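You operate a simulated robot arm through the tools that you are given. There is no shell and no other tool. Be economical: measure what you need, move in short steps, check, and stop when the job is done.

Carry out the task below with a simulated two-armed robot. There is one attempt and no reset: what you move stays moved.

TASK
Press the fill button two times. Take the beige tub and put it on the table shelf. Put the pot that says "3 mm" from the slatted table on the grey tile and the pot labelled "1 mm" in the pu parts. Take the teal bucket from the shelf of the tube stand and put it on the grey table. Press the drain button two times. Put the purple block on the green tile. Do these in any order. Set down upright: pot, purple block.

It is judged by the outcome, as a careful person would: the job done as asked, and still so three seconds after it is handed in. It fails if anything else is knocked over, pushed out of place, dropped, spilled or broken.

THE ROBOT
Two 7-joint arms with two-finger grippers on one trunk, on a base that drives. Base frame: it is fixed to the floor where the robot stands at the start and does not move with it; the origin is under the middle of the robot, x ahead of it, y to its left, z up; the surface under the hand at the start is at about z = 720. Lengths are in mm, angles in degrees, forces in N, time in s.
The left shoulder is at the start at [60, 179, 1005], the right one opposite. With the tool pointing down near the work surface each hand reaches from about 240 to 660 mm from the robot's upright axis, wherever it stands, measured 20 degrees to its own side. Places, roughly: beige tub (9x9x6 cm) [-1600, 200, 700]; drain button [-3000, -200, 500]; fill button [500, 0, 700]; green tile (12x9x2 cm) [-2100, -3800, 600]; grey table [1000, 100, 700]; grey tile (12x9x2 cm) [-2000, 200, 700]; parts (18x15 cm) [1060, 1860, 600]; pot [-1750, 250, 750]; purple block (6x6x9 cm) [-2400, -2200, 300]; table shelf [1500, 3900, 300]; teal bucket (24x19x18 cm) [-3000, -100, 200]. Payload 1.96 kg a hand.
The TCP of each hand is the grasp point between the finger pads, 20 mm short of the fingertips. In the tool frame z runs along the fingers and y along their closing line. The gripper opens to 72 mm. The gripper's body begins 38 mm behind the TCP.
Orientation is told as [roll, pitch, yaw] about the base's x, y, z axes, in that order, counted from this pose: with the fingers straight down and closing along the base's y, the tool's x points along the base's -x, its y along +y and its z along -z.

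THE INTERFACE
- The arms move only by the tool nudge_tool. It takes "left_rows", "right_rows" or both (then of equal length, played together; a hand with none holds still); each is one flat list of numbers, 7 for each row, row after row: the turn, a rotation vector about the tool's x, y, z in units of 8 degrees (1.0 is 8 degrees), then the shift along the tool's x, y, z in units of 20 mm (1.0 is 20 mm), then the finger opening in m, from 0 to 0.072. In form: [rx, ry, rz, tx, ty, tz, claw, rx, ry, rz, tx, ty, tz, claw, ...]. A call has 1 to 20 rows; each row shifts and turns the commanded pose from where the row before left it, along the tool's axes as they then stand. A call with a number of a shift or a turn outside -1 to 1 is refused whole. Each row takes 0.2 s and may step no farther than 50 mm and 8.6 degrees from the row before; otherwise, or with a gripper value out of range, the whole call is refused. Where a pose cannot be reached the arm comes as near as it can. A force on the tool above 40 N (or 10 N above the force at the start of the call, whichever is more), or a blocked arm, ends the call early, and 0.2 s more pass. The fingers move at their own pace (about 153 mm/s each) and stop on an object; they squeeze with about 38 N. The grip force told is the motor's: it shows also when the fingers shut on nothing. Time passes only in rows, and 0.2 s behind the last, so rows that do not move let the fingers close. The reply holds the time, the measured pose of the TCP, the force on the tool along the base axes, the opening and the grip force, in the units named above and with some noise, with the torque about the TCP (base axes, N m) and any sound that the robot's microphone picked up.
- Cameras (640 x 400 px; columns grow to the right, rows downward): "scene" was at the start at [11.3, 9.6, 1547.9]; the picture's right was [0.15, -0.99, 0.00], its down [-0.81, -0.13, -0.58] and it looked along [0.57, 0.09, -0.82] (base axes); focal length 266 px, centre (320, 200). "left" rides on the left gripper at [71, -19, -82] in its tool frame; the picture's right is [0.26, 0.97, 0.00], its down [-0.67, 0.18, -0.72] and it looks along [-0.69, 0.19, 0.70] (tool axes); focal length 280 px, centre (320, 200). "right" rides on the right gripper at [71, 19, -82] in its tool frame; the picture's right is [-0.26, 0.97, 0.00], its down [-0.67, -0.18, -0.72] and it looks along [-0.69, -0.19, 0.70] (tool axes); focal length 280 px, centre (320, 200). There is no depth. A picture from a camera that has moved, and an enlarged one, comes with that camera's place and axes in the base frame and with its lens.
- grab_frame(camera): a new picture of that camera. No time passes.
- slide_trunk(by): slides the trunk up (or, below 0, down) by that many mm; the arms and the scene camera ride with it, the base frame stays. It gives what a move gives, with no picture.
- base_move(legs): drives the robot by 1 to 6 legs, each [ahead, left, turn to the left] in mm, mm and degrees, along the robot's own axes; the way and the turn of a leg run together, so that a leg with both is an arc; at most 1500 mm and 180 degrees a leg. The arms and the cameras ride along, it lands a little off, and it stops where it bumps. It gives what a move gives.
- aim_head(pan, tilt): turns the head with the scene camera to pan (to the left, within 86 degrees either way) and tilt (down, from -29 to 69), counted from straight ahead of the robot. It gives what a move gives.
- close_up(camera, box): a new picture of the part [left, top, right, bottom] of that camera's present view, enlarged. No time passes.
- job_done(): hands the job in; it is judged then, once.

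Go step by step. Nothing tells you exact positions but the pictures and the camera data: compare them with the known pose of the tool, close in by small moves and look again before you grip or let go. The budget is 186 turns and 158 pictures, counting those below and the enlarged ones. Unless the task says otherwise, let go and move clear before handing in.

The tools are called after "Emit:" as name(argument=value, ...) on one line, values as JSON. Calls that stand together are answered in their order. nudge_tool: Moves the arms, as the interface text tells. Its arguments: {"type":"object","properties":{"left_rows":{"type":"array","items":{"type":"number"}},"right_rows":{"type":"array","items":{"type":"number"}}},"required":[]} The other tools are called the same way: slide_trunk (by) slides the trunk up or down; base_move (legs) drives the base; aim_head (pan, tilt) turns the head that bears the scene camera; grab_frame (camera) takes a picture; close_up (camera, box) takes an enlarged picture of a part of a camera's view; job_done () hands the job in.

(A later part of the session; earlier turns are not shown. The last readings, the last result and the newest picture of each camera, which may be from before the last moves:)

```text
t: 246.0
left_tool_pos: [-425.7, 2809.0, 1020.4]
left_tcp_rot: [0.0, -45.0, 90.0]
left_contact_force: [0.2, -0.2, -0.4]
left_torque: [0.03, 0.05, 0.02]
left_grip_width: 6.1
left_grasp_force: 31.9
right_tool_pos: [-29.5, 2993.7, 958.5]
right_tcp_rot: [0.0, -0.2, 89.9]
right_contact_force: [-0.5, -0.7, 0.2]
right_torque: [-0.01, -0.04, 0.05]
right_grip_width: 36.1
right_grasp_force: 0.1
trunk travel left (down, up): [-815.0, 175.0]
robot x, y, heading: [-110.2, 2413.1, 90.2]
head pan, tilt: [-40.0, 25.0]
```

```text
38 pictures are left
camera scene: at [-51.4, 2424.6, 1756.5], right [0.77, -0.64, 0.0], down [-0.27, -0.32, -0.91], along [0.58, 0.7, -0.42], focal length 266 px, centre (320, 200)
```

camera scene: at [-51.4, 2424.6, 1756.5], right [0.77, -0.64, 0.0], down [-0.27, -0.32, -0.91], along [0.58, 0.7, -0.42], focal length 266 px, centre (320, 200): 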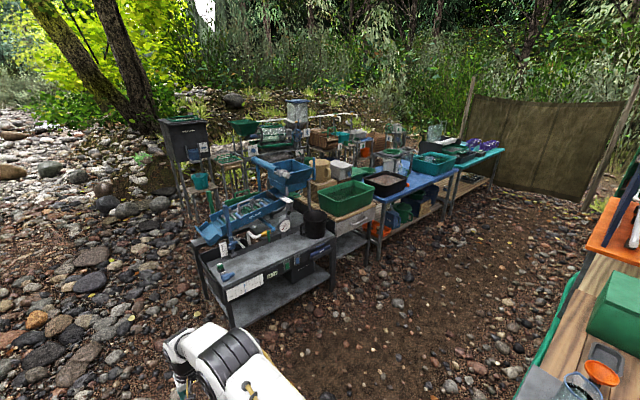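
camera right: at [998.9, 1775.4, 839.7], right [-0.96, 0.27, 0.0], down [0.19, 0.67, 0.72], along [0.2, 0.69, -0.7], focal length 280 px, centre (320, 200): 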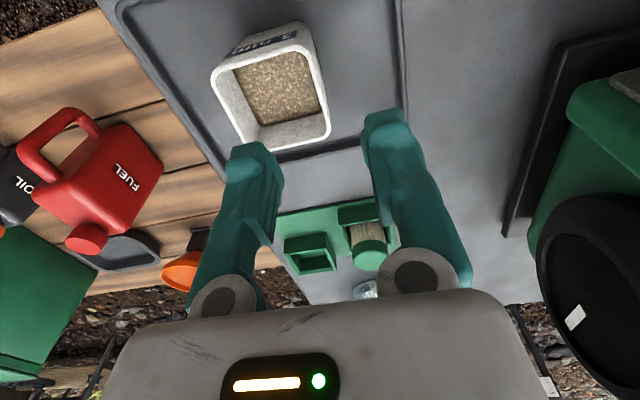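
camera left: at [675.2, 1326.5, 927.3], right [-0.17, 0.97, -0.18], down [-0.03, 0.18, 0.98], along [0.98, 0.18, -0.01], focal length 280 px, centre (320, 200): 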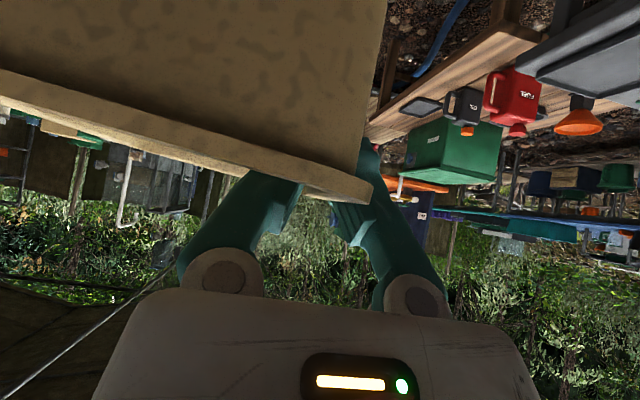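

Emit:
close_up(camera="scene", box=[270, 160, 450, 280])

```text
3.33 times, centred on (360, 220) of scene
camera zoom: at [-51.4, 2424.6, 1756.5], right [0.77, -0.64, 0.0], down [-0.27, -0.32, -0.91], along [0.58, 0.7, -0.42], focal length 887 px, centre (187, 133)
```

zoom: 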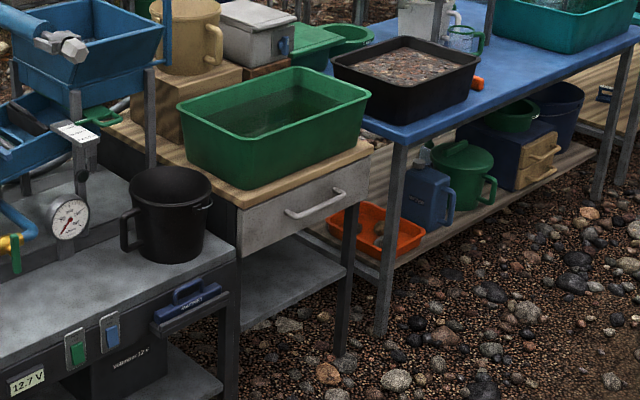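

The target is the empty grey lower shelf of the wooden-top table: front edge y≈3800, x 1300–1680, shelf z≈330, drawer bottom ≈520. I'll retract the right hand, then drive in front of it.

Emit:
nudge_tool(right_rows=[0, 0, 0, 1, 0, -0.5, 0.036, 0, 0, 0, 1, 0, -0.5, 0.036, 0, 0, 0, 1, 0, -0.5, 0.036, 0, 0, 0, 1, 0, -0.5, 0.036, 0, 0, 0, 1, 0, -0.5, 0.036, 0, 0, 0, 1, -0.3, -0.5, 0.036, 0, 0, 0, 1, -0.3, -0.5, 0.036, 0, 0, 0, 1, -0.3, -0.5, 0.036, 0, 0, 0, 1, -0.3, -0.5, 0.036, 0, 0, 0, 1, -0.3, -0.5, 0.036, 0, 0, 0, 1, -0.3, -0.5, 0.036, 0, 0, 0, 1, -0.3, -0.5, 0.036, 0, 0, 0, 1, -0.3, -0.5, 0.036])

Emit:
base_move(legs=[[550, 0, 0], [0, -1400, 0], [0, -470, 0]])

Emit:
aim_head(pan=15, tilt=40)

Emit:
grab_frame(camera="scene")

```text
t: 248.8
left_tool_pos: [-426.3, 2807.4, 1020.7]
left_tcp_rot: [0.0, -44.9, 90.1]
left_contact_force: [-0.5, 0.6, -0.4]
left_torque: [-0.01, 0.02, 0.01]
left_grip_width: 5.8
left_grasp_force: 32.1
right_tool_pos: [18.4, 2732.3, 1089.1]
right_tcp_rot: [0.1, -0.2, 89.9]
right_contact_force: [0.0, -0.3, 0.9]
right_torque: [-0.01, -0.02, -0.04]
right_grip_width: 36.1
right_grasp_force: 0.1
trunk travel left (down, up): [-815.0, 175.0]
robot x, y, heading: [-108.7, 2414.5, 90.3]
head pan, tilt: [-40.0, 25.0]
```

```text
t: 261.0
left_tool_pos: [1457.1, 3376.1, 1019.1]
left_tcp_rot: [0.1, -44.9, 90.9]
left_contact_force: [-0.9, -0.4, -0.5]
left_torque: [-0.01, 0.06, -0.03]
left_grip_width: 5.9
left_grasp_force: 32.2
right_tool_pos: [1902.6, 3307.0, 1088.6]
right_tcp_rot: [-0.1, -0.1, 90.8]
right_contact_force: [0.0, 0.2, -0.1]
right_torque: [-0.02, 0.02, -0.04]
right_grip_width: 36.0
right_grasp_force: 0.0
trunk travel left (down, up): [-815.0, 175.0]
robot x, y, heading: [1780.1, 2987.4, 91.0]
head pan, tilt: [-40.0, 25.0]
```

```text
t: 262.2
left_tool_pos: [1456.2, 3375.7, 1020.6]
left_tcp_rot: [0.0, -45.0, 91.0]
left_contact_force: [0.7, 0.2, -0.2]
left_torque: [0.01, 0.04, -0.02]
left_grip_width: 6.0
left_grasp_force: 32.0
right_tool_pos: [1902.8, 3307.1, 1088.2]
right_tcp_rot: [0.1, -0.2, 90.8]
right_contact_force: [1.1, -0.8, -0.3]
right_torque: [0.05, 0.03, -0.03]
right_grip_width: 35.9
right_grasp_force: 0.2
trunk travel left (down, up): [-815.0, 175.0]
robot x, y, heading: [1777.2, 2988.3, 90.9]
head pan, tilt: [15.0, 40.0]
```

```text
36 pictures are left
camera scene: at [1756.0, 3006.7, 1733.2], right [0.96, 0.27, 0.0], down [0.18, -0.62, -0.77], along [-0.21, 0.74, -0.64], focal length 266 px, centre (320, 200)
```

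scene: 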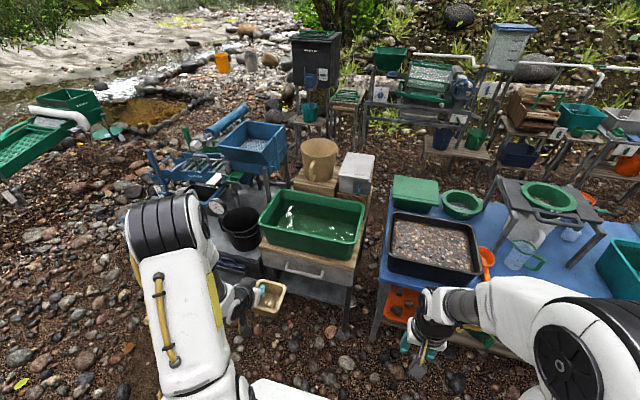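

Lower the trunk to shelf height here (clear space), then view the shelf.

Emit:
slide_trunk(by=-400)

Emit:
slide_trunk(by=-200)

Emit:
grab_frame(camera="scene")

Emit:
grab_frame(camera="left")

```text
t: 266.1
left_tool_pos: [1455.6, 3375.7, 619.8]
left_tcp_rot: [-0.1, -44.9, 90.9]
left_contact_force: [0.3, 0.3, 0.6]
left_torque: [0.01, 0.01, 0.0]
left_grip_width: 5.8
left_grasp_force: 31.8
right_tool_pos: [1902.3, 3307.2, 689.0]
right_tcp_rot: [0.0, -0.1, 90.8]
right_contact_force: [-0.1, 0.4, -0.1]
right_torque: [0.02, 0.01, -0.02]
right_grip_width: 36.1
right_grasp_force: 0.1
trunk travel left (down, up): [-415.0, 575.0]
robot x, y, heading: [1781.7, 2982.4, 91.0]
head pan, tilt: [15.0, 40.0]
```

```text
t: 268.2
left_tool_pos: [1458.0, 3375.1, 419.5]
left_tcp_rot: [0.0, -44.9, 91.0]
left_contact_force: [-1.1, -0.2, -0.3]
left_torque: [0.03, 0.01, -0.01]
left_grip_width: 6.0
left_grasp_force: 31.8
right_tool_pos: [1902.5, 3307.3, 487.1]
right_tcp_rot: [0.0, 0.0, 90.8]
right_contact_force: [0.4, -0.2, -0.6]
right_torque: [0.0, 0.0, -0.03]
right_grip_width: 36.1
right_grasp_force: 0.0
trunk travel left (down, up): [-215.0, 775.0]
robot x, y, heading: [1775.1, 2987.2, 90.9]
head pan, tilt: [15.0, 40.0]
```

```text
35 pictures are left
camera scene: at [1755.7, 3006.5, 1133.3], right [0.96, 0.27, 0.0], down [0.18, -0.62, -0.77], along [-0.21, 0.74, -0.64], focal length 266 px, centre (320, 200)
```

scene: 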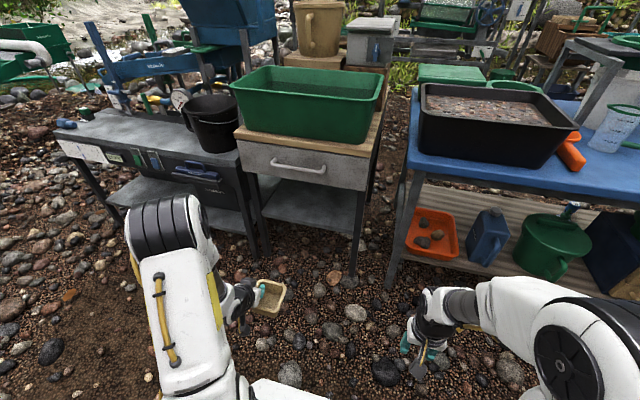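

```text
34 pictures are left
camera left: at [1477.3, 3268.6, 428.0], right [-0.96, -0.2, -0.18], down [-0.18, -0.03, 0.98], along [-0.2, 0.98, -0.01], focal length 280 px, centre (320, 200)
```

left: 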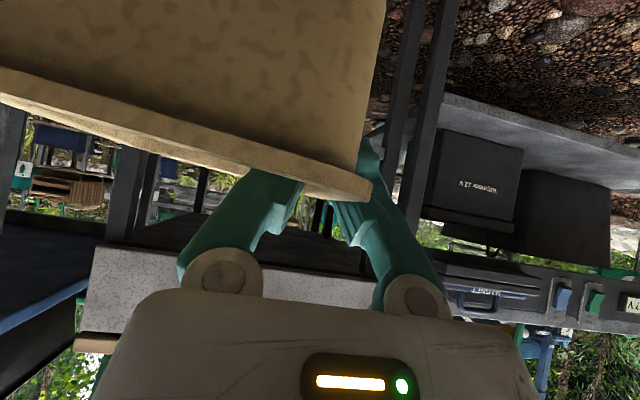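

Emit:
close_up(camera="scene", box=[220, 120, 400, 320])

```text
2.00 times, centred on (310, 220) of scene
camera zoom: at [1755.7, 3006.5, 1133.3], right [0.96, 0.27, 0.0], down [0.18, -0.62, -0.77], along [-0.21, 0.74, -0.64], focal length 532 px, centre (340, 160)
```

zoom: 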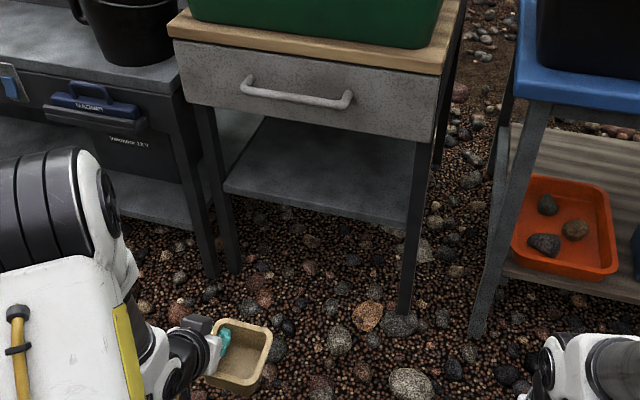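

Shelf z≈289, legs at x 1246 and 1695, front y≈3790. Drive ahead 350 with the tub slightly above shelf level.

Emit:
slide_trunk(by=-25)

Emit:
base_move(legs=[[350, 0, -0.9]])

Emit:
grab_frame(camera="scene")

Emit:
grab_frame(camera="left")

```text
t: 269.0
left_tool_pos: [1457.3, 3374.6, 395.1]
left_tcp_rot: [0.0, -44.9, 90.9]
left_contact_force: [0.4, -0.8, -0.3]
left_torque: [0.01, 0.02, 0.0]
left_grip_width: 6.1
left_grasp_force: 31.5
right_tool_pos: [1902.3, 3306.9, 462.2]
right_tcp_rot: [0.0, -0.1, 90.8]
right_contact_force: [-0.2, 0.2, 0.6]
right_torque: [-0.01, -0.01, 0.02]
right_grip_width: 36.2
right_grasp_force: 0.1
trunk travel left (down, up): [-190.0, 800.0]
robot x, y, heading: [1780.6, 2987.3, 90.8]
head pan, tilt: [15.0, 40.0]
```

```text
t: 271.2
left_tool_pos: [1454.8, 3730.5, 395.4]
left_tcp_rot: [0.0, -44.9, 90.5]
left_contact_force: [0.4, -0.2, -0.5]
left_torque: [0.01, 0.04, -0.02]
left_grip_width: 5.9
left_grasp_force: 32.4
right_tool_pos: [1900.6, 3659.5, 463.8]
right_tcp_rot: [0.0, -0.1, 90.4]
right_contact_force: [-0.3, -0.5, -0.1]
right_torque: [-0.01, 0.01, 0.03]
right_grip_width: 36.0
right_grasp_force: 0.1
trunk travel left (down, up): [-190.0, 800.0]
robot x, y, heading: [1774.1, 3336.7, 90.3]
head pan, tilt: [15.0, 40.0]
```

```text
32 pictures are left
camera scene: at [1751.7, 3360.1, 1108.2], right [0.96, 0.27, 0.0], down [0.17, -0.62, -0.77], along [-0.2, 0.74, -0.64], focal length 266 px, centre (320, 200)
```

scene: 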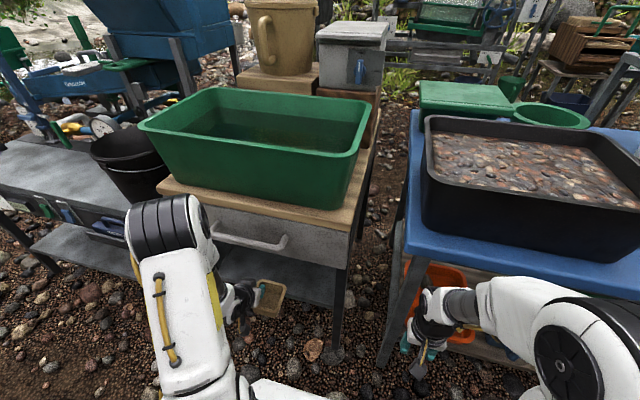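

```text
31 pictures are left
camera left: at [1475.2, 3624.2, 402.9], right [-0.96, -0.19, -0.18], down [-0.18, -0.03, 0.98], along [-0.2, 0.98, -0.01], focal length 280 px, centre (320, 200)
```

left: 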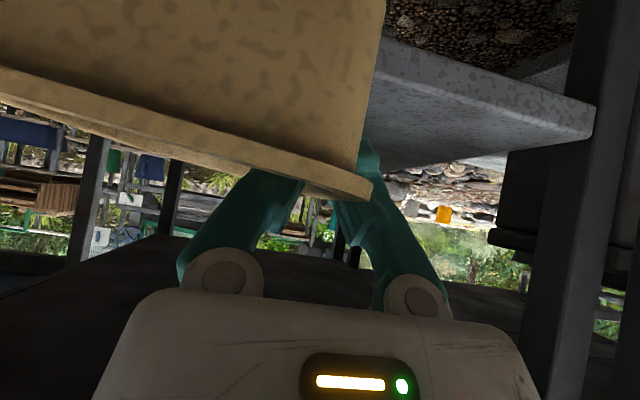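

Shelf top z≈297. Extend the left arm forward 155 mm into the shelf bay.

Emit:
nudge_tool(left_rows=[0, 0, 0, -0.685, 0, 0.685, 0, 0, 0, 0, -0.685, 0, 0.685, 0, 0, 0, 0, -0.685, 0, 0.685, 0, 0, 0, 0, -0.685, 0, 0.685, 0, 0, 0, 0, -0.685, 0, 0.685, 0, 0, 0, 0, -0.685, 0, 0.685, 0, 0, 0, 0, -0.685, 0, 0.685, 0, 0, 0, 0, -0.685, 0, 0.685, 0])

Emit:
grab_frame(camera="left")

Emit:
close_up(camera="scene", box=[120, 180, 380, 360])

```text
t: 273.2
left_tool_pos: [1456.0, 3833.0, 379.0]
left_tcp_rot: [-2.3, -40.9, 92.8]
left_contact_force: [-0.8, -0.3, -1.1]
left_torque: [-0.01, 0.03, -0.01]
left_grip_width: 6.1
left_grasp_force: 32.3
right_tool_pos: [1890.5, 3647.8, 466.4]
right_tcp_rot: [0.1, -0.7, 91.7]
right_contact_force: [-0.1, -0.4, 0.9]
right_torque: [0.03, -0.03, 0.02]
right_grip_width: 36.2
right_grasp_force: 0.1
trunk travel left (down, up): [-190.0, 800.0]
robot x, y, heading: [1771.2, 3327.5, 91.9]
head pan, tilt: [15.0, 40.0]
stopped in row 8 (left hand): the arm was blocked; the commanded pose is now the measured one
```

```text
30 pictures are left
camera left: at [1476.2, 3726.5, 395.5], right [-0.95, -0.22, -0.2], down [-0.21, 0.04, 0.98], along [-0.21, 0.98, -0.08], focal length 280 px, centre (320, 200)
```

left: 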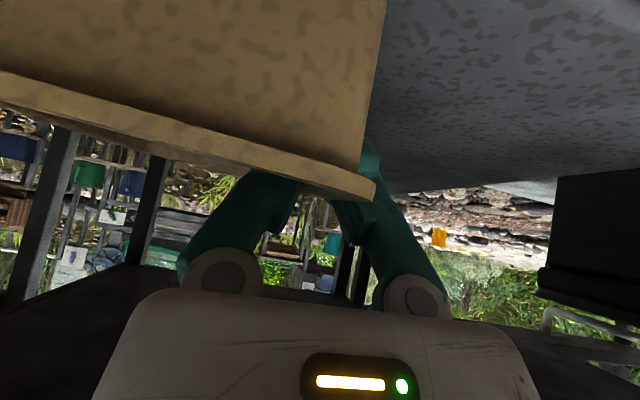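

```text
2.22 times, centred on (250, 270) of scene
camera zoom: at [1749.7, 3338.5, 1109.4], right [0.96, 0.29, 0.0], down [0.18, -0.61, -0.77], along [-0.22, 0.74, -0.64], focal length 592 px, centre (476, 44)
```

zoom: 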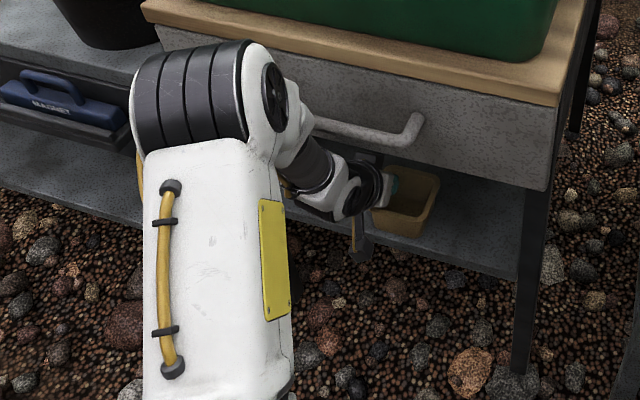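

My elbow met the table front. I'll back the base off 110 mm, realign, and then reach in with a straighter arm from farther back.

Emit:
base_move(legs=[[-110, 0, 0], [0, 0, -1.7]])

Emit:
aim_head(pan=15, tilt=30)

Emit:
grab_frame(camera="scene")

```text
t: 274.8
left_tool_pos: [1474.1, 3743.1, 374.0]
left_tcp_rot: [-2.3, -40.8, 90.9]
left_contact_force: [0.4, 0.2, -0.5]
left_torque: [0.03, 0.06, 0.03]
left_grip_width: 5.8
left_grasp_force: 31.5
right_tool_pos: [1903.3, 3541.1, 462.7]
right_tcp_rot: [0.0, 0.0, 89.7]
right_contact_force: [-0.1, -0.8, 0.4]
right_torque: [-0.02, 0.0, 0.0]
right_grip_width: 36.1
right_grasp_force: 0.1
trunk travel left (down, up): [-190.0, 800.0]
robot x, y, heading: [1773.4, 3222.2, 89.9]
head pan, tilt: [15.0, 40.0]
```

```text
t: 275.5
left_tool_pos: [1474.0, 3742.4, 375.6]
left_tcp_rot: [-2.2, -40.7, 90.7]
left_contact_force: [-0.1, 0.0, -1.3]
left_torque: [0.03, 0.06, 0.05]
left_grip_width: 6.1
left_grasp_force: 31.9
right_tool_pos: [1904.2, 3539.5, 463.2]
right_tcp_rot: [0.0, 0.0, 89.8]
right_contact_force: [0.4, -0.2, -0.2]
right_torque: [0.02, 0.0, 0.0]
right_grip_width: 36.0
right_grasp_force: 0.0
trunk travel left (down, up): [-190.0, 800.0]
robot x, y, heading: [1773.9, 3222.6, 90.1]
head pan, tilt: [15.0, 30.0]
```

```text
28 pictures are left
camera scene: at [1749.4, 3247.9, 1123.5], right [0.97, 0.26, 0.0], down [0.13, -0.48, -0.87], along [-0.22, 0.84, -0.5], focal length 266 px, centre (320, 200)
```

scene: 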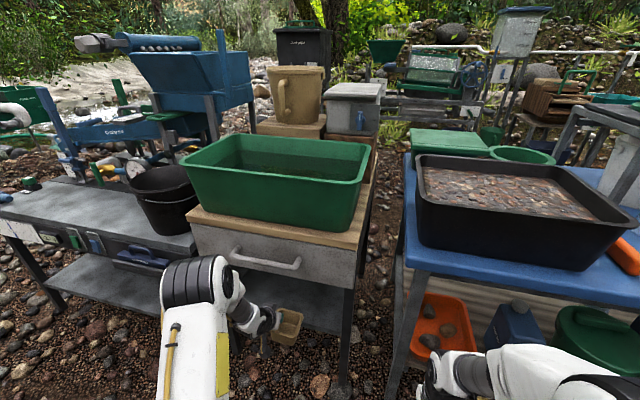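

All still in place. Correct the small tilt, raise 10 mm and extend 80 mm.

Emit:
nudge_tool(left_rows=[-0.29, -0.53, 0, -0.35, 0, -0.35, 0, 0, 0, 0, -0.7, 0, 0.7, 0, 0, 0, 0, -0.7, 0, 0.7, 0, 0, 0, 0, -0.7, 0, 0.7, 0, 0, 0, 0, -0.7, 0, 0.7, 0])

Emit:
close_up(camera="scene", box=[140, 200, 400, 400])

```text
t: 276.7
left_tool_pos: [1471.7, 3823.0, 386.7]
left_tcp_rot: [-0.1, -45.0, 90.9]
left_contact_force: [1.0, -0.4, -0.6]
left_torque: [-0.03, 0.02, 0.03]
left_grip_width: 6.1
left_grasp_force: 32.0
right_tool_pos: [1904.1, 3541.4, 462.8]
right_tcp_rot: [0.0, -0.1, 89.7]
right_contact_force: [0.2, 0.0, -0.8]
right_torque: [0.02, -0.01, 0.01]
right_grip_width: 36.1
right_grasp_force: 0.1
trunk travel left (down, up): [-190.0, 800.0]
robot x, y, heading: [1768.8, 3226.1, 89.9]
head pan, tilt: [15.0, 30.0]
```

```text
2.00 times, centred on (270, 300) of scene
camera zoom: at [1749.4, 3248.0, 1123.6], right [0.97, 0.26, 0.0], down [0.13, -0.48, -0.87], along [-0.22, 0.84, -0.5], focal length 532 px, centre (420, 0)
```

zoom: 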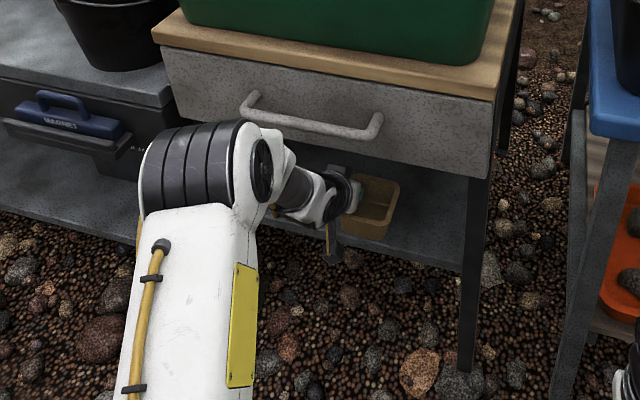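

Elbow has room. Extend 62 mm more.

Emit:
nudge_tool(left_rows=[0, 0, 0, -0.73, 0, 0.73, 0, 0, 0, 0, -0.73, 0, 0.73, 0, 0, 0, 0, -0.73, 0, 0.73, 0])

Emit:
close_up(camera="scene", box=[140, 200, 400, 400])

Emit:
grab_frame(camera="left")

```text
t: 277.5
left_tool_pos: [1473.3, 3873.7, 379.7]
left_tcp_rot: [-0.4, -44.3, 91.2]
left_contact_force: [-0.2, 0.8, 0.0]
left_torque: [0.0, 0.01, 0.01]
left_grip_width: 5.9
left_grasp_force: 31.9
right_tool_pos: [1903.8, 3535.0, 464.3]
right_tcp_rot: [0.0, -0.5, 89.9]
right_contact_force: [0.7, 0.2, -0.5]
right_torque: [0.04, 0.01, 0.0]
right_grip_width: 36.0
right_grasp_force: 0.1
trunk travel left (down, up): [-190.0, 800.0]
robot x, y, heading: [1774.7, 3217.2, 90.1]
head pan, tilt: [15.0, 30.0]
```

```text
2.00 times, centred on (270, 300) of scene
camera zoom: at [1749.9, 3239.6, 1122.9], right [0.97, 0.26, 0.0], down [0.13, -0.48, -0.87], along [-0.22, 0.84, -0.5], focal length 532 px, centre (420, 0)
```

zoom: 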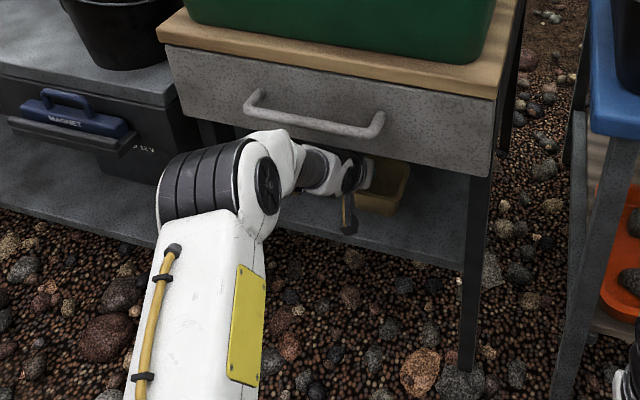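

```text
25 pictures are left
camera left: at [1493.7, 3767.4, 388.8], right [-0.96, -0.2, -0.19], down [-0.19, -0.02, 0.98], along [-0.2, 0.98, -0.02], focal length 280 px, centre (320, 200)
```

left: 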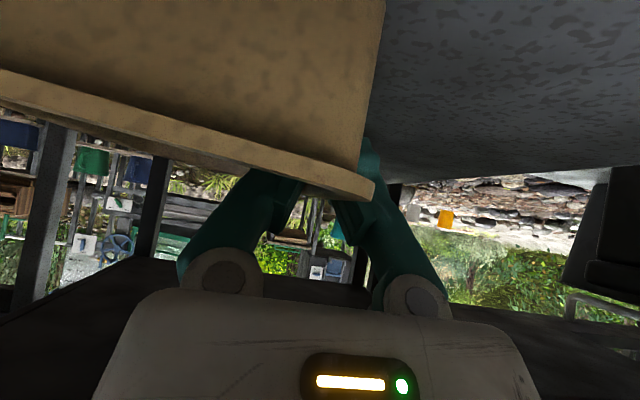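

Slight contact again (base pushed ~8 mm), but the tub is already inside the shelf edge (near wall y≈3815). Ease back 4 mm and lower with the trunk.

Emit:
nudge_tool(left_rows=[0, -0.09, 0, 0.15, 0, -0.15, 0])

Emit:
slide_trunk(by=-18)

```text
t: 277.9
left_tool_pos: [1472.8, 3877.1, 382.0]
left_tcp_rot: [-0.3, -45.3, 91.1]
left_contact_force: [-0.8, -0.5, -0.6]
left_torque: [-0.02, 0.05, 0.0]
left_grip_width: 5.8
left_grasp_force: 32.5
right_tool_pos: [1902.4, 3539.1, 463.5]
right_tcp_rot: [-0.1, -0.3, 89.7]
right_contact_force: [0.5, 0.3, -0.7]
right_torque: [-0.02, 0.02, -0.02]
right_grip_width: 35.8
right_grasp_force: 0.0
trunk travel left (down, up): [-190.0, 800.0]
robot x, y, heading: [1773.6, 3222.6, 90.1]
head pan, tilt: [15.0, 30.0]
```

```text
t: 278.6
left_tool_pos: [1474.1, 3884.4, 373.9]
left_tcp_rot: [0.1, -46.3, 90.6]
left_contact_force: [-0.6, 7.9, 19.0]
left_torque: [-0.19, -0.07, -0.01]
left_grip_width: 6.0
left_grasp_force: 31.7
right_tool_pos: [1903.8, 3541.5, 445.6]
right_tcp_rot: [0.0, -0.2, 89.7]
right_contact_force: [0.3, -0.4, -0.2]
right_torque: [-0.02, -0.02, -0.01]
right_grip_width: 36.0
right_grasp_force: 0.0
trunk travel left (down, up): [-172.0, 818.0]
robot x, y, heading: [1773.5, 3222.4, 89.6]
head pan, tilt: [15.0, 30.0]
```

Contact felt. Check whether the tub is resting on the shelf.

Emit:
close_up(camera="scene", box=[270, 240, 390, 340])

Emit:
grab_frame(camera="left")

```text
4.00 times, centred on (330, 290) of scene
camera zoom: at [1750.2, 3247.7, 1106.2], right [0.97, 0.25, 0.0], down [0.13, -0.48, -0.87], along [-0.22, 0.84, -0.5], focal length 1065 px, centre (280, -160)
```

zoom: 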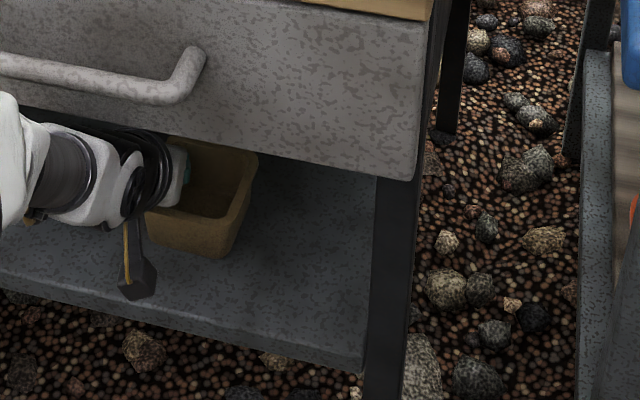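

```text
23 pictures are left
camera left: at [1494.2, 3777.7, 378.4], right [-0.96, -0.19, -0.19], down [-0.18, -0.06, 0.98], along [-0.2, 0.98, 0.02], focal length 280 px, centre (320, 200)
```

left: 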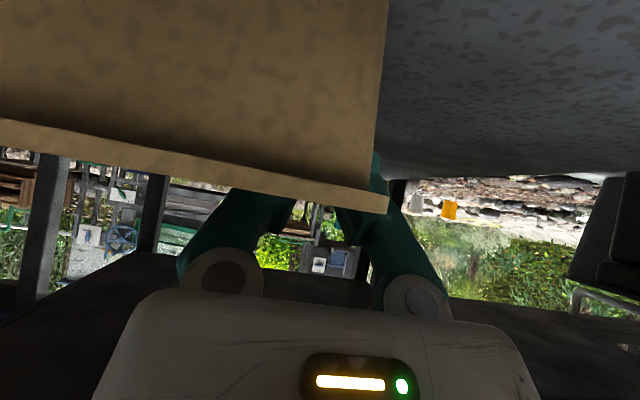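

The tub is resting on the shelf. Relieve slightly, open, and withdraw along the finger axis.

Emit:
nudge_tool(left_rows=[0, 0, 0, -0.15, 0, -0.15, 0, 0, 0, 0, 0, 0, 0, 0.02, 0, 0, 0, 0, 0, 0, 0.04, 0, 0, 0, 0, 0, 0, 0.04, 0, 0, 0, 0, 0, -0.6, 0.04, 0, 0, 0, 0, 0, -0.9, 0.04, 0, 0, 0, 0, 0, -0.9, 0.04])

Emit:
close_up(camera="scene", box=[270, 240, 390, 340])

```text
t: 280.2
left_tool_pos: [1473.3, 3845.9, 404.5]
left_tcp_rot: [0.0, -45.6, 90.8]
left_contact_force: [0.8, -0.8, 0.5]
left_torque: [-0.01, 0.01, -0.02]
left_grip_width: 40.0
left_grasp_force: 0.0
right_tool_pos: [1904.4, 3539.9, 445.0]
right_tcp_rot: [0.1, 0.0, 89.7]
right_contact_force: [-0.2, 0.2, 0.2]
right_torque: [-0.01, 0.01, -0.02]
right_grip_width: 36.1
right_grasp_force: 0.0
trunk travel left (down, up): [-172.0, 818.0]
robot x, y, heading: [1769.6, 3221.6, 89.7]
head pan, tilt: [15.0, 30.0]
```

```text
4.00 times, centred on (330, 290) of scene
camera zoom: at [1749.4, 3247.9, 1105.5], right [0.97, 0.26, 0.0], down [0.13, -0.48, -0.87], along [-0.22, 0.84, -0.5], focal length 1065 px, centre (280, -160)
```

zoom: 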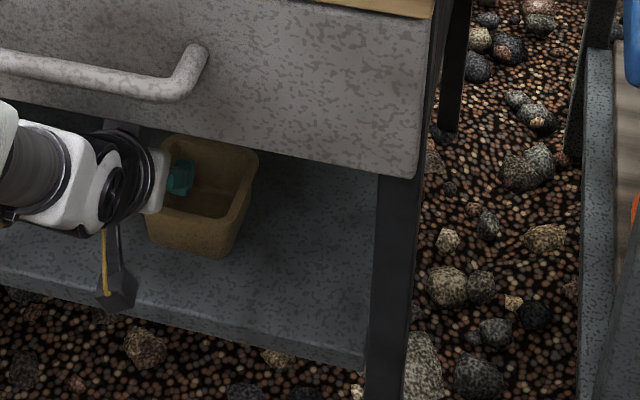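

Tub is set. Pull out a little more and drive back.

Emit:
nudge_tool(left_rows=[0, 0, 0, 0, 0, -0.9, 0.04, 0, 0, 0, 0.5, 0, -0.5, 0.04, 0, 0, 0, 0.6, 0, -0.6, 0.04, 0, 0, 0, 0.6, 0, -0.6, 0.04, 0, 0, 0, 0.6, 0, -0.6, 0.04])

Emit:
base_move(legs=[[-450, 0, 0]])

Emit:
close_up(camera="scene", box=[180, 160, 420, 320])

```text
t: 281.4
left_tool_pos: [1472.4, 3768.0, 416.1]
left_tcp_rot: [0.0, -45.8, 91.0]
left_contact_force: [-0.3, -0.9, 0.3]
left_torque: [0.04, -0.03, -0.01]
left_grip_width: 40.1
left_grasp_force: 0.0
right_tool_pos: [1902.6, 3540.5, 444.0]
right_tcp_rot: [0.0, -0.2, 89.8]
right_contact_force: [-0.5, 0.9, 0.5]
right_torque: [0.0, -0.01, -0.02]
right_grip_width: 36.4
right_grasp_force: 0.2
trunk travel left (down, up): [-172.0, 818.0]
robot x, y, heading: [1772.2, 3219.8, 89.8]
head pan, tilt: [15.0, 30.0]
```

```text
t: 284.1
left_tool_pos: [1472.6, 3324.4, 416.7]
left_tcp_rot: [-0.2, -45.6, 90.8]
left_contact_force: [-0.2, 0.2, -0.3]
left_torque: [0.02, 0.01, -0.01]
left_grip_width: 40.0
left_grasp_force: 0.0
right_tool_pos: [1902.2, 3096.1, 444.0]
right_tcp_rot: [0.0, -0.1, 89.6]
right_contact_force: [-0.2, -0.1, -0.5]
right_torque: [0.0, -0.02, 0.04]
right_grip_width: 35.7
right_grasp_force: 0.0
trunk travel left (down, up): [-172.0, 818.0]
robot x, y, heading: [1771.4, 2778.9, 89.6]
head pan, tilt: [15.0, 30.0]
```

```text
2.50 times, centred on (300, 240) of scene
camera zoom: at [1747.8, 2803.8, 1105.6], right [0.97, 0.25, 0.0], down [0.13, -0.48, -0.87], along [-0.22, 0.84, -0.5], focal length 666 px, centre (370, 100)
```

zoom: 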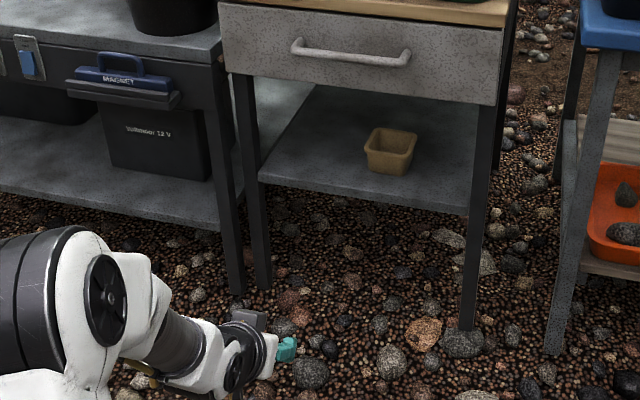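

Tub stands on the shelf. Now raise, restore the left hand, and drive back towards the purple block area.

Emit:
slide_trunk(by=400)

Emit:
nudge_tool(left_rows=[0, 0.95, 0, 0, 0, 0, 0.06, 0, 0.95, 0, 0, 0, 0, 0.06, 0, 0.95, 0, 0, 0, 0, 0.06, 0, 0.95, 0, 0, 0, 0, 0.06, 0, 0.95, 0, 0, 0, 0, 0.06, 0, 0.95, 0, 0, 0, 0, 0.06])

Emit:
base_move(legs=[[0, 1400, 0], [0, 480, 0], [-1400, 0, 0], [-300, 0, 0], [0, 600, 0]])

Emit:
base_move(legs=[[-1500, 0, 0], [-650, 0, 0]])

```text
t: 287.9
left_tool_pos: [1473.3, 3324.5, 817.0]
left_tcp_rot: [-0.1, -45.7, 90.7]
left_contact_force: [-0.4, 0.0, -0.1]
left_torque: [0.02, -0.03, 0.04]
left_grip_width: 39.8
left_grasp_force: 0.1
right_tool_pos: [1901.5, 3096.6, 843.7]
right_tcp_rot: [0.1, -0.1, 89.5]
right_contact_force: [-0.5, -0.4, -0.2]
right_torque: [0.05, 0.01, -0.05]
right_grip_width: 35.9
right_grasp_force: 0.0
trunk travel left (down, up): [-572.0, 418.0]
robot x, y, heading: [1771.4, 2776.5, 89.8]
head pan, tilt: [15.0, 30.0]
```

```text
t: 289.3
left_tool_pos: [1471.7, 3324.2, 815.5]
left_tcp_rot: [-0.2, 0.1, 90.7]
left_contact_force: [0.1, 0.0, -0.2]
left_torque: [-0.02, 0.01, -0.04]
left_grip_width: 59.9
left_grasp_force: 0.2
right_tool_pos: [1902.8, 3095.8, 844.7]
right_tcp_rot: [0.0, 0.0, 89.6]
right_contact_force: [-0.3, -0.5, 0.0]
right_torque: [-0.01, -0.02, 0.02]
right_grip_width: 35.8
right_grasp_force: 0.1
trunk travel left (down, up): [-572.0, 418.0]
robot x, y, heading: [1772.9, 2778.5, 89.7]
head pan, tilt: [15.0, 30.0]
```

```text
t: 309.9
left_tool_pos: [-1049.6, 1701.6, 815.3]
left_tcp_rot: [-0.1, -0.1, 89.0]
left_contact_force: [0.7, 0.5, 0.7]
left_torque: [0.02, -0.02, -0.01]
left_grip_width: 60.0
left_grasp_force: 0.1
right_tool_pos: [-628.7, 1460.9, 844.7]
right_tcp_rot: [0.0, 0.0, 87.8]
right_contact_force: [-0.7, 0.5, -0.2]
right_torque: [-0.03, -0.04, -0.03]
right_grip_width: 35.8
right_grasp_force: 0.0
trunk travel left (down, up): [-572.0, 418.0]
robot x, y, heading: [-767.5, 1145.1, 88.0]
head pan, tilt: [15.0, 30.0]
```

```text
t: 320.6
left_tool_pos: [-1124.0, -447.7, 815.9]
left_tcp_rot: [-0.1, 0.0, 89.1]
left_contact_force: [-0.4, 0.2, -0.4]
left_torque: [0.06, 0.0, 0.01]
left_grip_width: 60.0
left_grasp_force: 0.1
right_tool_pos: [-700.3, -688.6, 845.0]
right_tcp_rot: [0.0, -0.2, 88.0]
right_contact_force: [-0.1, 0.6, -0.1]
right_torque: [0.0, -0.03, 0.02]
right_grip_width: 36.0
right_grasp_force: 0.0
trunk travel left (down, up): [-572.0, 418.0]
robot x, y, heading: [-841.9, -1002.2, 88.1]
head pan, tilt: [15.0, 30.0]
```

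Turn left 60° and look toward the sluice area for the purple block.

Emit:
base_move(legs=[[0, 0, 62]])

Emit:
aim_head(pan=68, tilt=30)

Emit:
grab_frame(camera="scene")

```text
t: 323.7
left_tool_pos: [-1462.8, -989.9, 816.5]
left_tcp_rot: [-0.2, -0.3, 150.9]
left_contact_force: [0.0, 0.1, -0.5]
left_torque: [0.01, 0.06, 0.02]
left_grip_width: 60.2
left_grasp_force: 0.0
right_tool_pos: [-1050.8, -730.9, 844.5]
right_tcp_rot: [0.1, -0.2, 149.8]
right_contact_force: [0.0, 0.0, -0.5]
right_torque: [0.01, 0.01, 0.03]
right_grip_width: 36.0
right_grasp_force: 0.1
trunk travel left (down, up): [-572.0, 418.0]
robot x, y, heading: [-841.4, -1002.1, 149.9]
head pan, tilt: [15.0, 30.0]
```

```text
t: 324.9
left_tool_pos: [-1462.2, -990.4, 815.5]
left_tcp_rot: [-0.1, -0.1, 150.8]
left_contact_force: [0.3, -0.1, 0.5]
left_torque: [-0.02, 0.01, 0.02]
left_grip_width: 60.2
left_grasp_force: 0.1
right_tool_pos: [-1050.7, -730.8, 844.4]
right_tcp_rot: [0.0, -0.1, 149.8]
right_contact_force: [0.1, -0.3, -0.4]
right_torque: [0.0, 0.01, -0.02]
right_grip_width: 36.0
right_grasp_force: 0.0
trunk travel left (down, up): [-572.0, 418.0]
robot x, y, heading: [-839.6, -1002.4, 149.8]
head pan, tilt: [68.0, 30.0]
```

```text
20 pictures are left
camera scene: at [-860.1, -1089.7, 1505.6], right [-0.61, 0.79, 0.0], down [0.39, 0.31, -0.87], along [-0.68, -0.53, -0.5], focal length 266 px, centre (320, 200)
```

scene: 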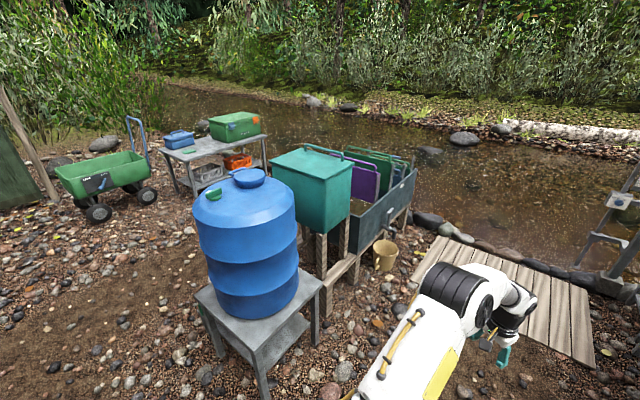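

The block is hidden behind the teal header box; the green tile's table is beyond at left. I'll go around the tank to look from the south side.

Emit:
base_move(legs=[[0, 0, 120], [0, 220, 0], [1500, 0, 0], [250, 0, 0], [0, -1000, 0], [0, 0, -90]])

Emit:
aim_head(pan=-35, tilt=35)

Emit:
grab_frame(camera="scene")

```text
t: 348.6
left_tool_pos: [-2059.9, -3107.0, 815.4]
left_tcp_rot: [-0.1, -0.1, -174.5]
left_contact_force: [0.2, 0.6, -0.9]
left_torque: [-0.01, 0.0, 0.02]
left_grip_width: 60.1
left_grasp_force: 0.0
right_tool_pos: [-1867.1, -2660.8, 844.0]
right_tcp_rot: [0.1, -0.1, -175.7]
right_contact_force: [-0.3, 0.7, -1.0]
right_torque: [-0.02, -0.01, 0.0]
right_grip_width: 36.0
right_grasp_force: 0.1
trunk travel left (down, up): [-572.0, 418.0]
robot x, y, heading: [-1542.9, -2762.9, -175.6]
head pan, tilt: [68.0, 30.0]
```

```text
t: 350.4
left_tool_pos: [-2059.6, -3107.3, 816.5]
left_tcp_rot: [-0.1, -0.1, -174.5]
left_contact_force: [0.8, -0.4, 0.5]
left_torque: [0.0, 0.01, 0.03]
left_grip_width: 59.9
left_grasp_force: 0.0
right_tool_pos: [-1867.1, -2659.9, 844.3]
right_tcp_rot: [0.0, -0.1, -175.7]
right_contact_force: [0.3, 0.7, 0.5]
right_torque: [0.0, 0.03, 0.0]
right_grip_width: 35.9
right_grasp_force: 0.2
trunk travel left (down, up): [-572.0, 418.0]
robot x, y, heading: [-1543.1, -2764.3, -175.6]
head pan, tilt: [-35.0, 35.0]
```

```text
19 pictures are left
camera scene: at [-1556.7, -2716.8, 1497.8], right [0.51, 0.86, 0.0], down [0.49, -0.29, -0.82], along [-0.71, 0.42, -0.57], focal length 266 px, centre (320, 200)
```

scene: 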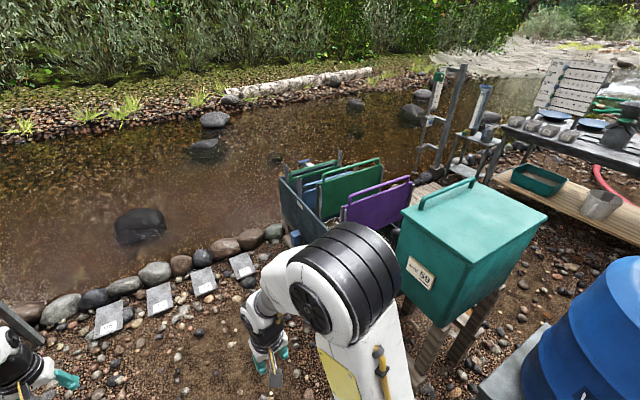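

Rotate to face the block's spot so the arms part around it.

Emit:
base_move(legs=[[0, 0, -37]])

Emit:
aim_head(pan=0, tilt=45)

Emit:
grab_frame(camera="scene")

```text
t: 352.5
left_tool_pos: [-2161.0, -2727.5, 816.8]
left_tcp_rot: [-0.1, -0.1, 148.7]
left_contact_force: [0.6, -0.4, 0.2]
left_torque: [0.01, 0.02, 0.01]
left_grip_width: 60.0
left_grasp_force: 0.0
right_tool_pos: [-1740.4, -2484.4, 843.5]
right_tcp_rot: [0.0, -0.1, 147.5]
right_contact_force: [-0.1, -0.4, -0.3]
right_torque: [-0.01, -0.03, -0.03]
right_grip_width: 35.8
right_grasp_force: 0.0
trunk travel left (down, up): [-572.0, 418.0]
robot x, y, heading: [-1543.0, -2763.1, 147.8]
head pan, tilt: [-35.0, 35.0]
```

```text
t: 353.5
left_tool_pos: [-2162.3, -2728.5, 815.9]
left_tcp_rot: [-0.1, -0.1, 148.6]
left_contact_force: [-0.9, 0.2, -0.5]
left_torque: [0.01, -0.01, 0.01]
left_grip_width: 60.0
left_grasp_force: 0.1
right_tool_pos: [-1740.4, -2484.1, 844.1]
right_tcp_rot: [0.0, -0.1, 147.4]
right_contact_force: [0.4, 0.2, 0.4]
right_torque: [-0.03, -0.01, 0.01]
right_grip_width: 36.0
right_grasp_force: 0.0
trunk travel left (down, up): [-572.0, 418.0]
robot x, y, heading: [-1537.4, -2763.9, 147.6]
head pan, tilt: [0.0, 45.0]
```

```text
18 pictures are left
camera scene: at [-1558.7, -2754.5, 1483.0], right [0.54, 0.84, 0.0], down [0.6, -0.38, -0.71], along [-0.6, 0.38, -0.71], focal length 266 px, centre (320, 200)
```

scene: 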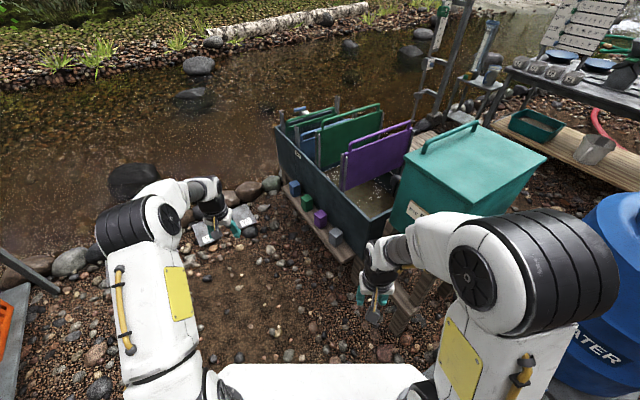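

I see blocks in a row on a ledge beside the sluice: blue, green, purple, grey. Zoom in for geometry.

Emit:
close_up(camera="scene", box=[270, 120, 420, 280])

```text
2.50 times, centred on (345, 200) of scene
camera zoom: at [-1558.7, -2754.5, 1483.0], right [0.54, 0.84, 0.0], down [0.6, -0.38, -0.71], along [-0.6, 0.38, -0.71], focal length 666 px, centre (258, 200)
```

zoom: 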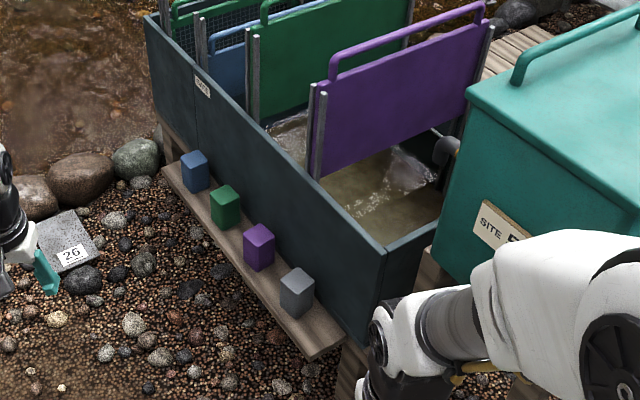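

Purple block at about (-2434, -2207), third in the row, against the sluice wall. I'll drive in front of it and turn to face the sluice.

Emit:
base_move(legs=[[418, 443, 0], [0, 0, -57.6]])

Emit:
slide_trunk(by=-280)

Emit:
nudge_tool(left_rows=[0, -0.95, 0, 0, 0, 0, 0.072, 0, -0.95, 0, 0, 0, 0, 0.072, 0, -0.95, 0, 0, 0, 0, 0.072, 0, -0.9, 0, 0, 0, 0, 0.072])

Emit:
aim_head(pan=20, tilt=45)

Emit:
grab_frame(camera="scene")

Emit:
grab_frame(camera="left")

```text
t: 359.4
left_tool_pos: [-2440.8, -2372.7, 816.4]
left_tcp_rot: [-0.1, -0.1, 92.2]
left_contact_force: [0.3, -0.3, -1.0]
left_torque: [-0.03, 0.0, 0.01]
left_grip_width: 60.2
left_grasp_force: 0.1
right_tool_pos: [-2005.5, -2590.9, 845.8]
right_tcp_rot: [0.0, -0.1, 91.1]
right_contact_force: [-0.6, -0.3, 0.5]
right_torque: [-0.04, 0.03, -0.02]
right_grip_width: 36.1
right_grasp_force: 0.0
trunk travel left (down, up): [-572.0, 418.0]
robot x, y, heading: [-2126.7, -2912.5, 91.2]
head pan, tilt: [0.0, 45.0]
```

```text
t: 362.3
left_tool_pos: [-2440.9, -2371.9, 536.4]
left_tcp_rot: [-0.1, -0.1, 92.1]
left_contact_force: [-0.2, 0.8, 0.6]
left_torque: [0.0, 0.04, 0.0]
left_grip_width: 59.8
left_grasp_force: 0.0
right_tool_pos: [-2006.1, -2590.0, 564.7]
right_tcp_rot: [-0.1, -0.1, 91.1]
right_contact_force: [-0.7, 0.1, -0.7]
right_torque: [0.0, -0.01, -0.02]
right_grip_width: 35.9
right_grasp_force: 0.1
trunk travel left (down, up): [-292.0, 698.0]
robot x, y, heading: [-2130.9, -2911.9, 91.4]
head pan, tilt: [0.0, 45.0]
```

```text
t: 363.3
left_tool_pos: [-2440.9, -2372.3, 536.1]
left_tcp_rot: [0.0, -30.2, 92.1]
left_contact_force: [-0.7, 0.5, -0.2]
left_torque: [0.0, 0.01, 0.0]
left_grip_width: 72.0
left_grasp_force: 0.0
right_tool_pos: [-2006.4, -2590.8, 564.2]
right_tcp_rot: [0.1, -0.1, 91.0]
right_contact_force: [0.9, 0.7, 0.8]
right_torque: [0.01, -0.02, 0.0]
right_grip_width: 36.0
right_grasp_force: 0.1
trunk travel left (down, up): [-292.0, 698.0]
robot x, y, heading: [-2130.3, -2907.5, 91.3]
head pan, tilt: [0.0, 45.0]
```

```text
t: 364.1
left_tool_pos: [-2440.8, -2371.7, 537.2]
left_tcp_rot: [-0.1, -30.0, 92.2]
left_contact_force: [-0.2, 0.2, 0.2]
left_torque: [0.02, -0.01, 0.03]
left_grip_width: 72.1
left_grasp_force: 0.1
right_tool_pos: [-2005.9, -2591.0, 565.2]
right_tcp_rot: [0.0, -0.1, 91.1]
right_contact_force: [0.9, 0.4, 0.0]
right_torque: [-0.01, -0.02, -0.01]
right_grip_width: 36.1
right_grasp_force: 0.0
trunk travel left (down, up): [-292.0, 698.0]
robot x, y, heading: [-2127.8, -2911.8, 91.1]
head pan, tilt: [20.0, 45.0]
```

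```text
16 pictures are left
camera scene: at [-2156.5, -2897.1, 1203.0], right [0.93, 0.36, 0.0], down [0.25, -0.66, -0.71], along [-0.25, 0.66, -0.71], focal length 266 px, centre (320, 200)
```

scene: 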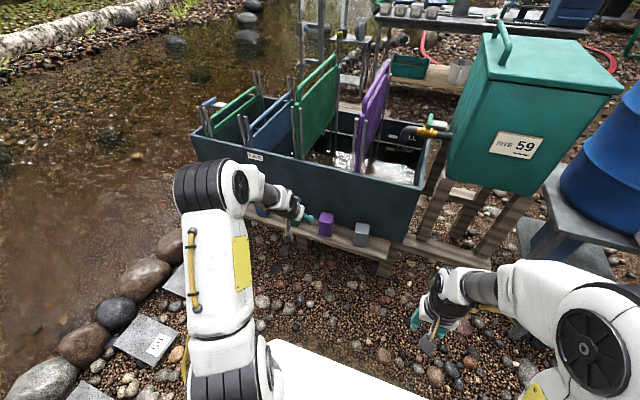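

```text
15 pictures are left
camera left: at [-2418.2, -2472.8, 571.3], right [-0.96, -0.26, -0.13], down [-0.19, 0.22, 0.96], along [-0.22, 0.94, -0.26], focal length 280 px, centre (320, 200)
```

left: 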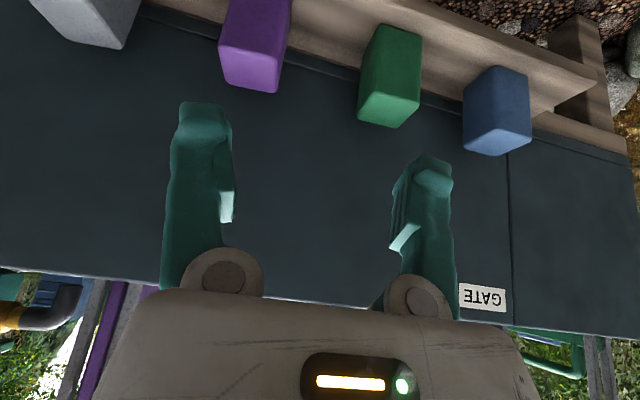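

Emit:
close_up(camera="left", box=[170, 0, 350, 120])

```text
3.33 times, centred on (260, 60) of left
camera zoom: at [-2418.2, -2472.8, 571.3], right [-0.96, -0.26, -0.13], down [-0.19, 0.22, 0.96], along [-0.22, 0.94, -0.26], focal length 935 px, centre (520, 667)
```

zoom: 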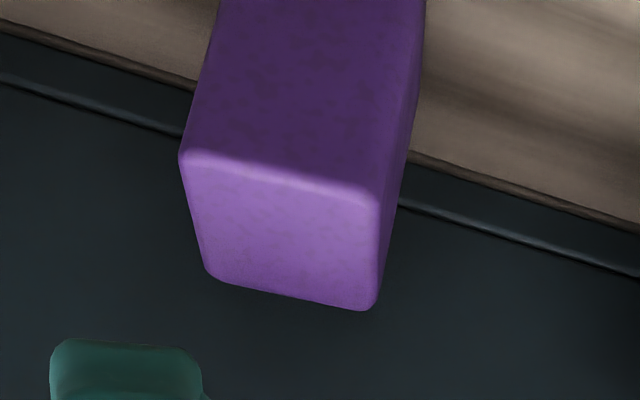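

Block top centre ≈ (-2391, -2207, ~378), its yaw within a few degrees of the hand. Drive ahead/right a bit.

Emit:
base_move(legs=[[130, -50, 2]])

Emit:
slide_trunk(by=-100)

Emit:
grab_frame(camera="left")

```text
t: 365.4
left_tool_pos: [-2414.2, -2251.1, 536.1]
left_tcp_rot: [-0.1, -29.9, 94.3]
left_contact_force: [0.7, -0.5, 0.0]
left_torque: [-0.02, -0.01, -0.01]
left_grip_width: 72.1
left_grasp_force: 0.0
right_tool_pos: [-1971.6, -2454.4, 564.0]
right_tcp_rot: [0.1, 0.0, 93.0]
right_contact_force: [-0.1, -0.4, 0.5]
right_torque: [0.01, 0.03, -0.01]
right_grip_width: 36.1
right_grasp_force: 0.1
trunk travel left (down, up): [-292.0, 698.0]
robot x, y, heading: [-2083.9, -2783.5, 92.9]
head pan, tilt: [20.0, 45.0]
```

```text
t: 366.7
left_tool_pos: [-2415.7, -2252.8, 435.1]
left_tcp_rot: [-0.1, -30.2, 94.4]
left_contact_force: [-0.1, -0.4, 0.2]
left_torque: [-0.01, 0.03, 0.01]
left_grip_width: 71.9
left_grasp_force: 0.0
right_tool_pos: [-1972.2, -2454.5, 464.8]
right_tcp_rot: [0.0, -0.1, 93.1]
right_contact_force: [0.2, 0.2, -0.3]
right_torque: [-0.02, -0.04, 0.01]
right_grip_width: 36.1
right_grasp_force: 0.0
trunk travel left (down, up): [-192.0, 798.0]
robot x, y, heading: [-2083.5, -2781.4, 93.4]
head pan, tilt: [20.0, 45.0]
```

```text
13 pictures are left
camera left: at [-2388.7, -2351.9, 471.3], right [-0.95, -0.3, -0.13], down [-0.2, 0.21, 0.96], along [-0.26, 0.93, -0.26], focal length 280 px, centre (320, 200)
```

left: 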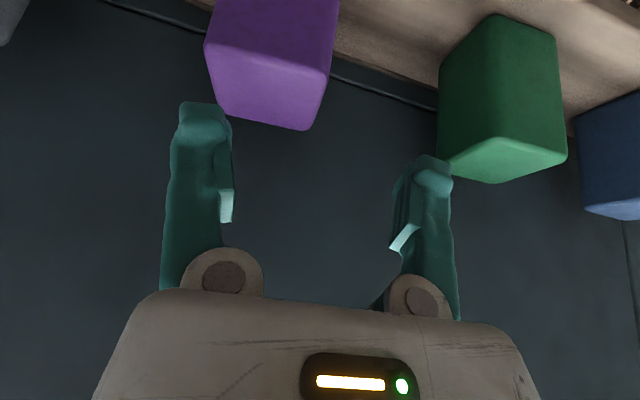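

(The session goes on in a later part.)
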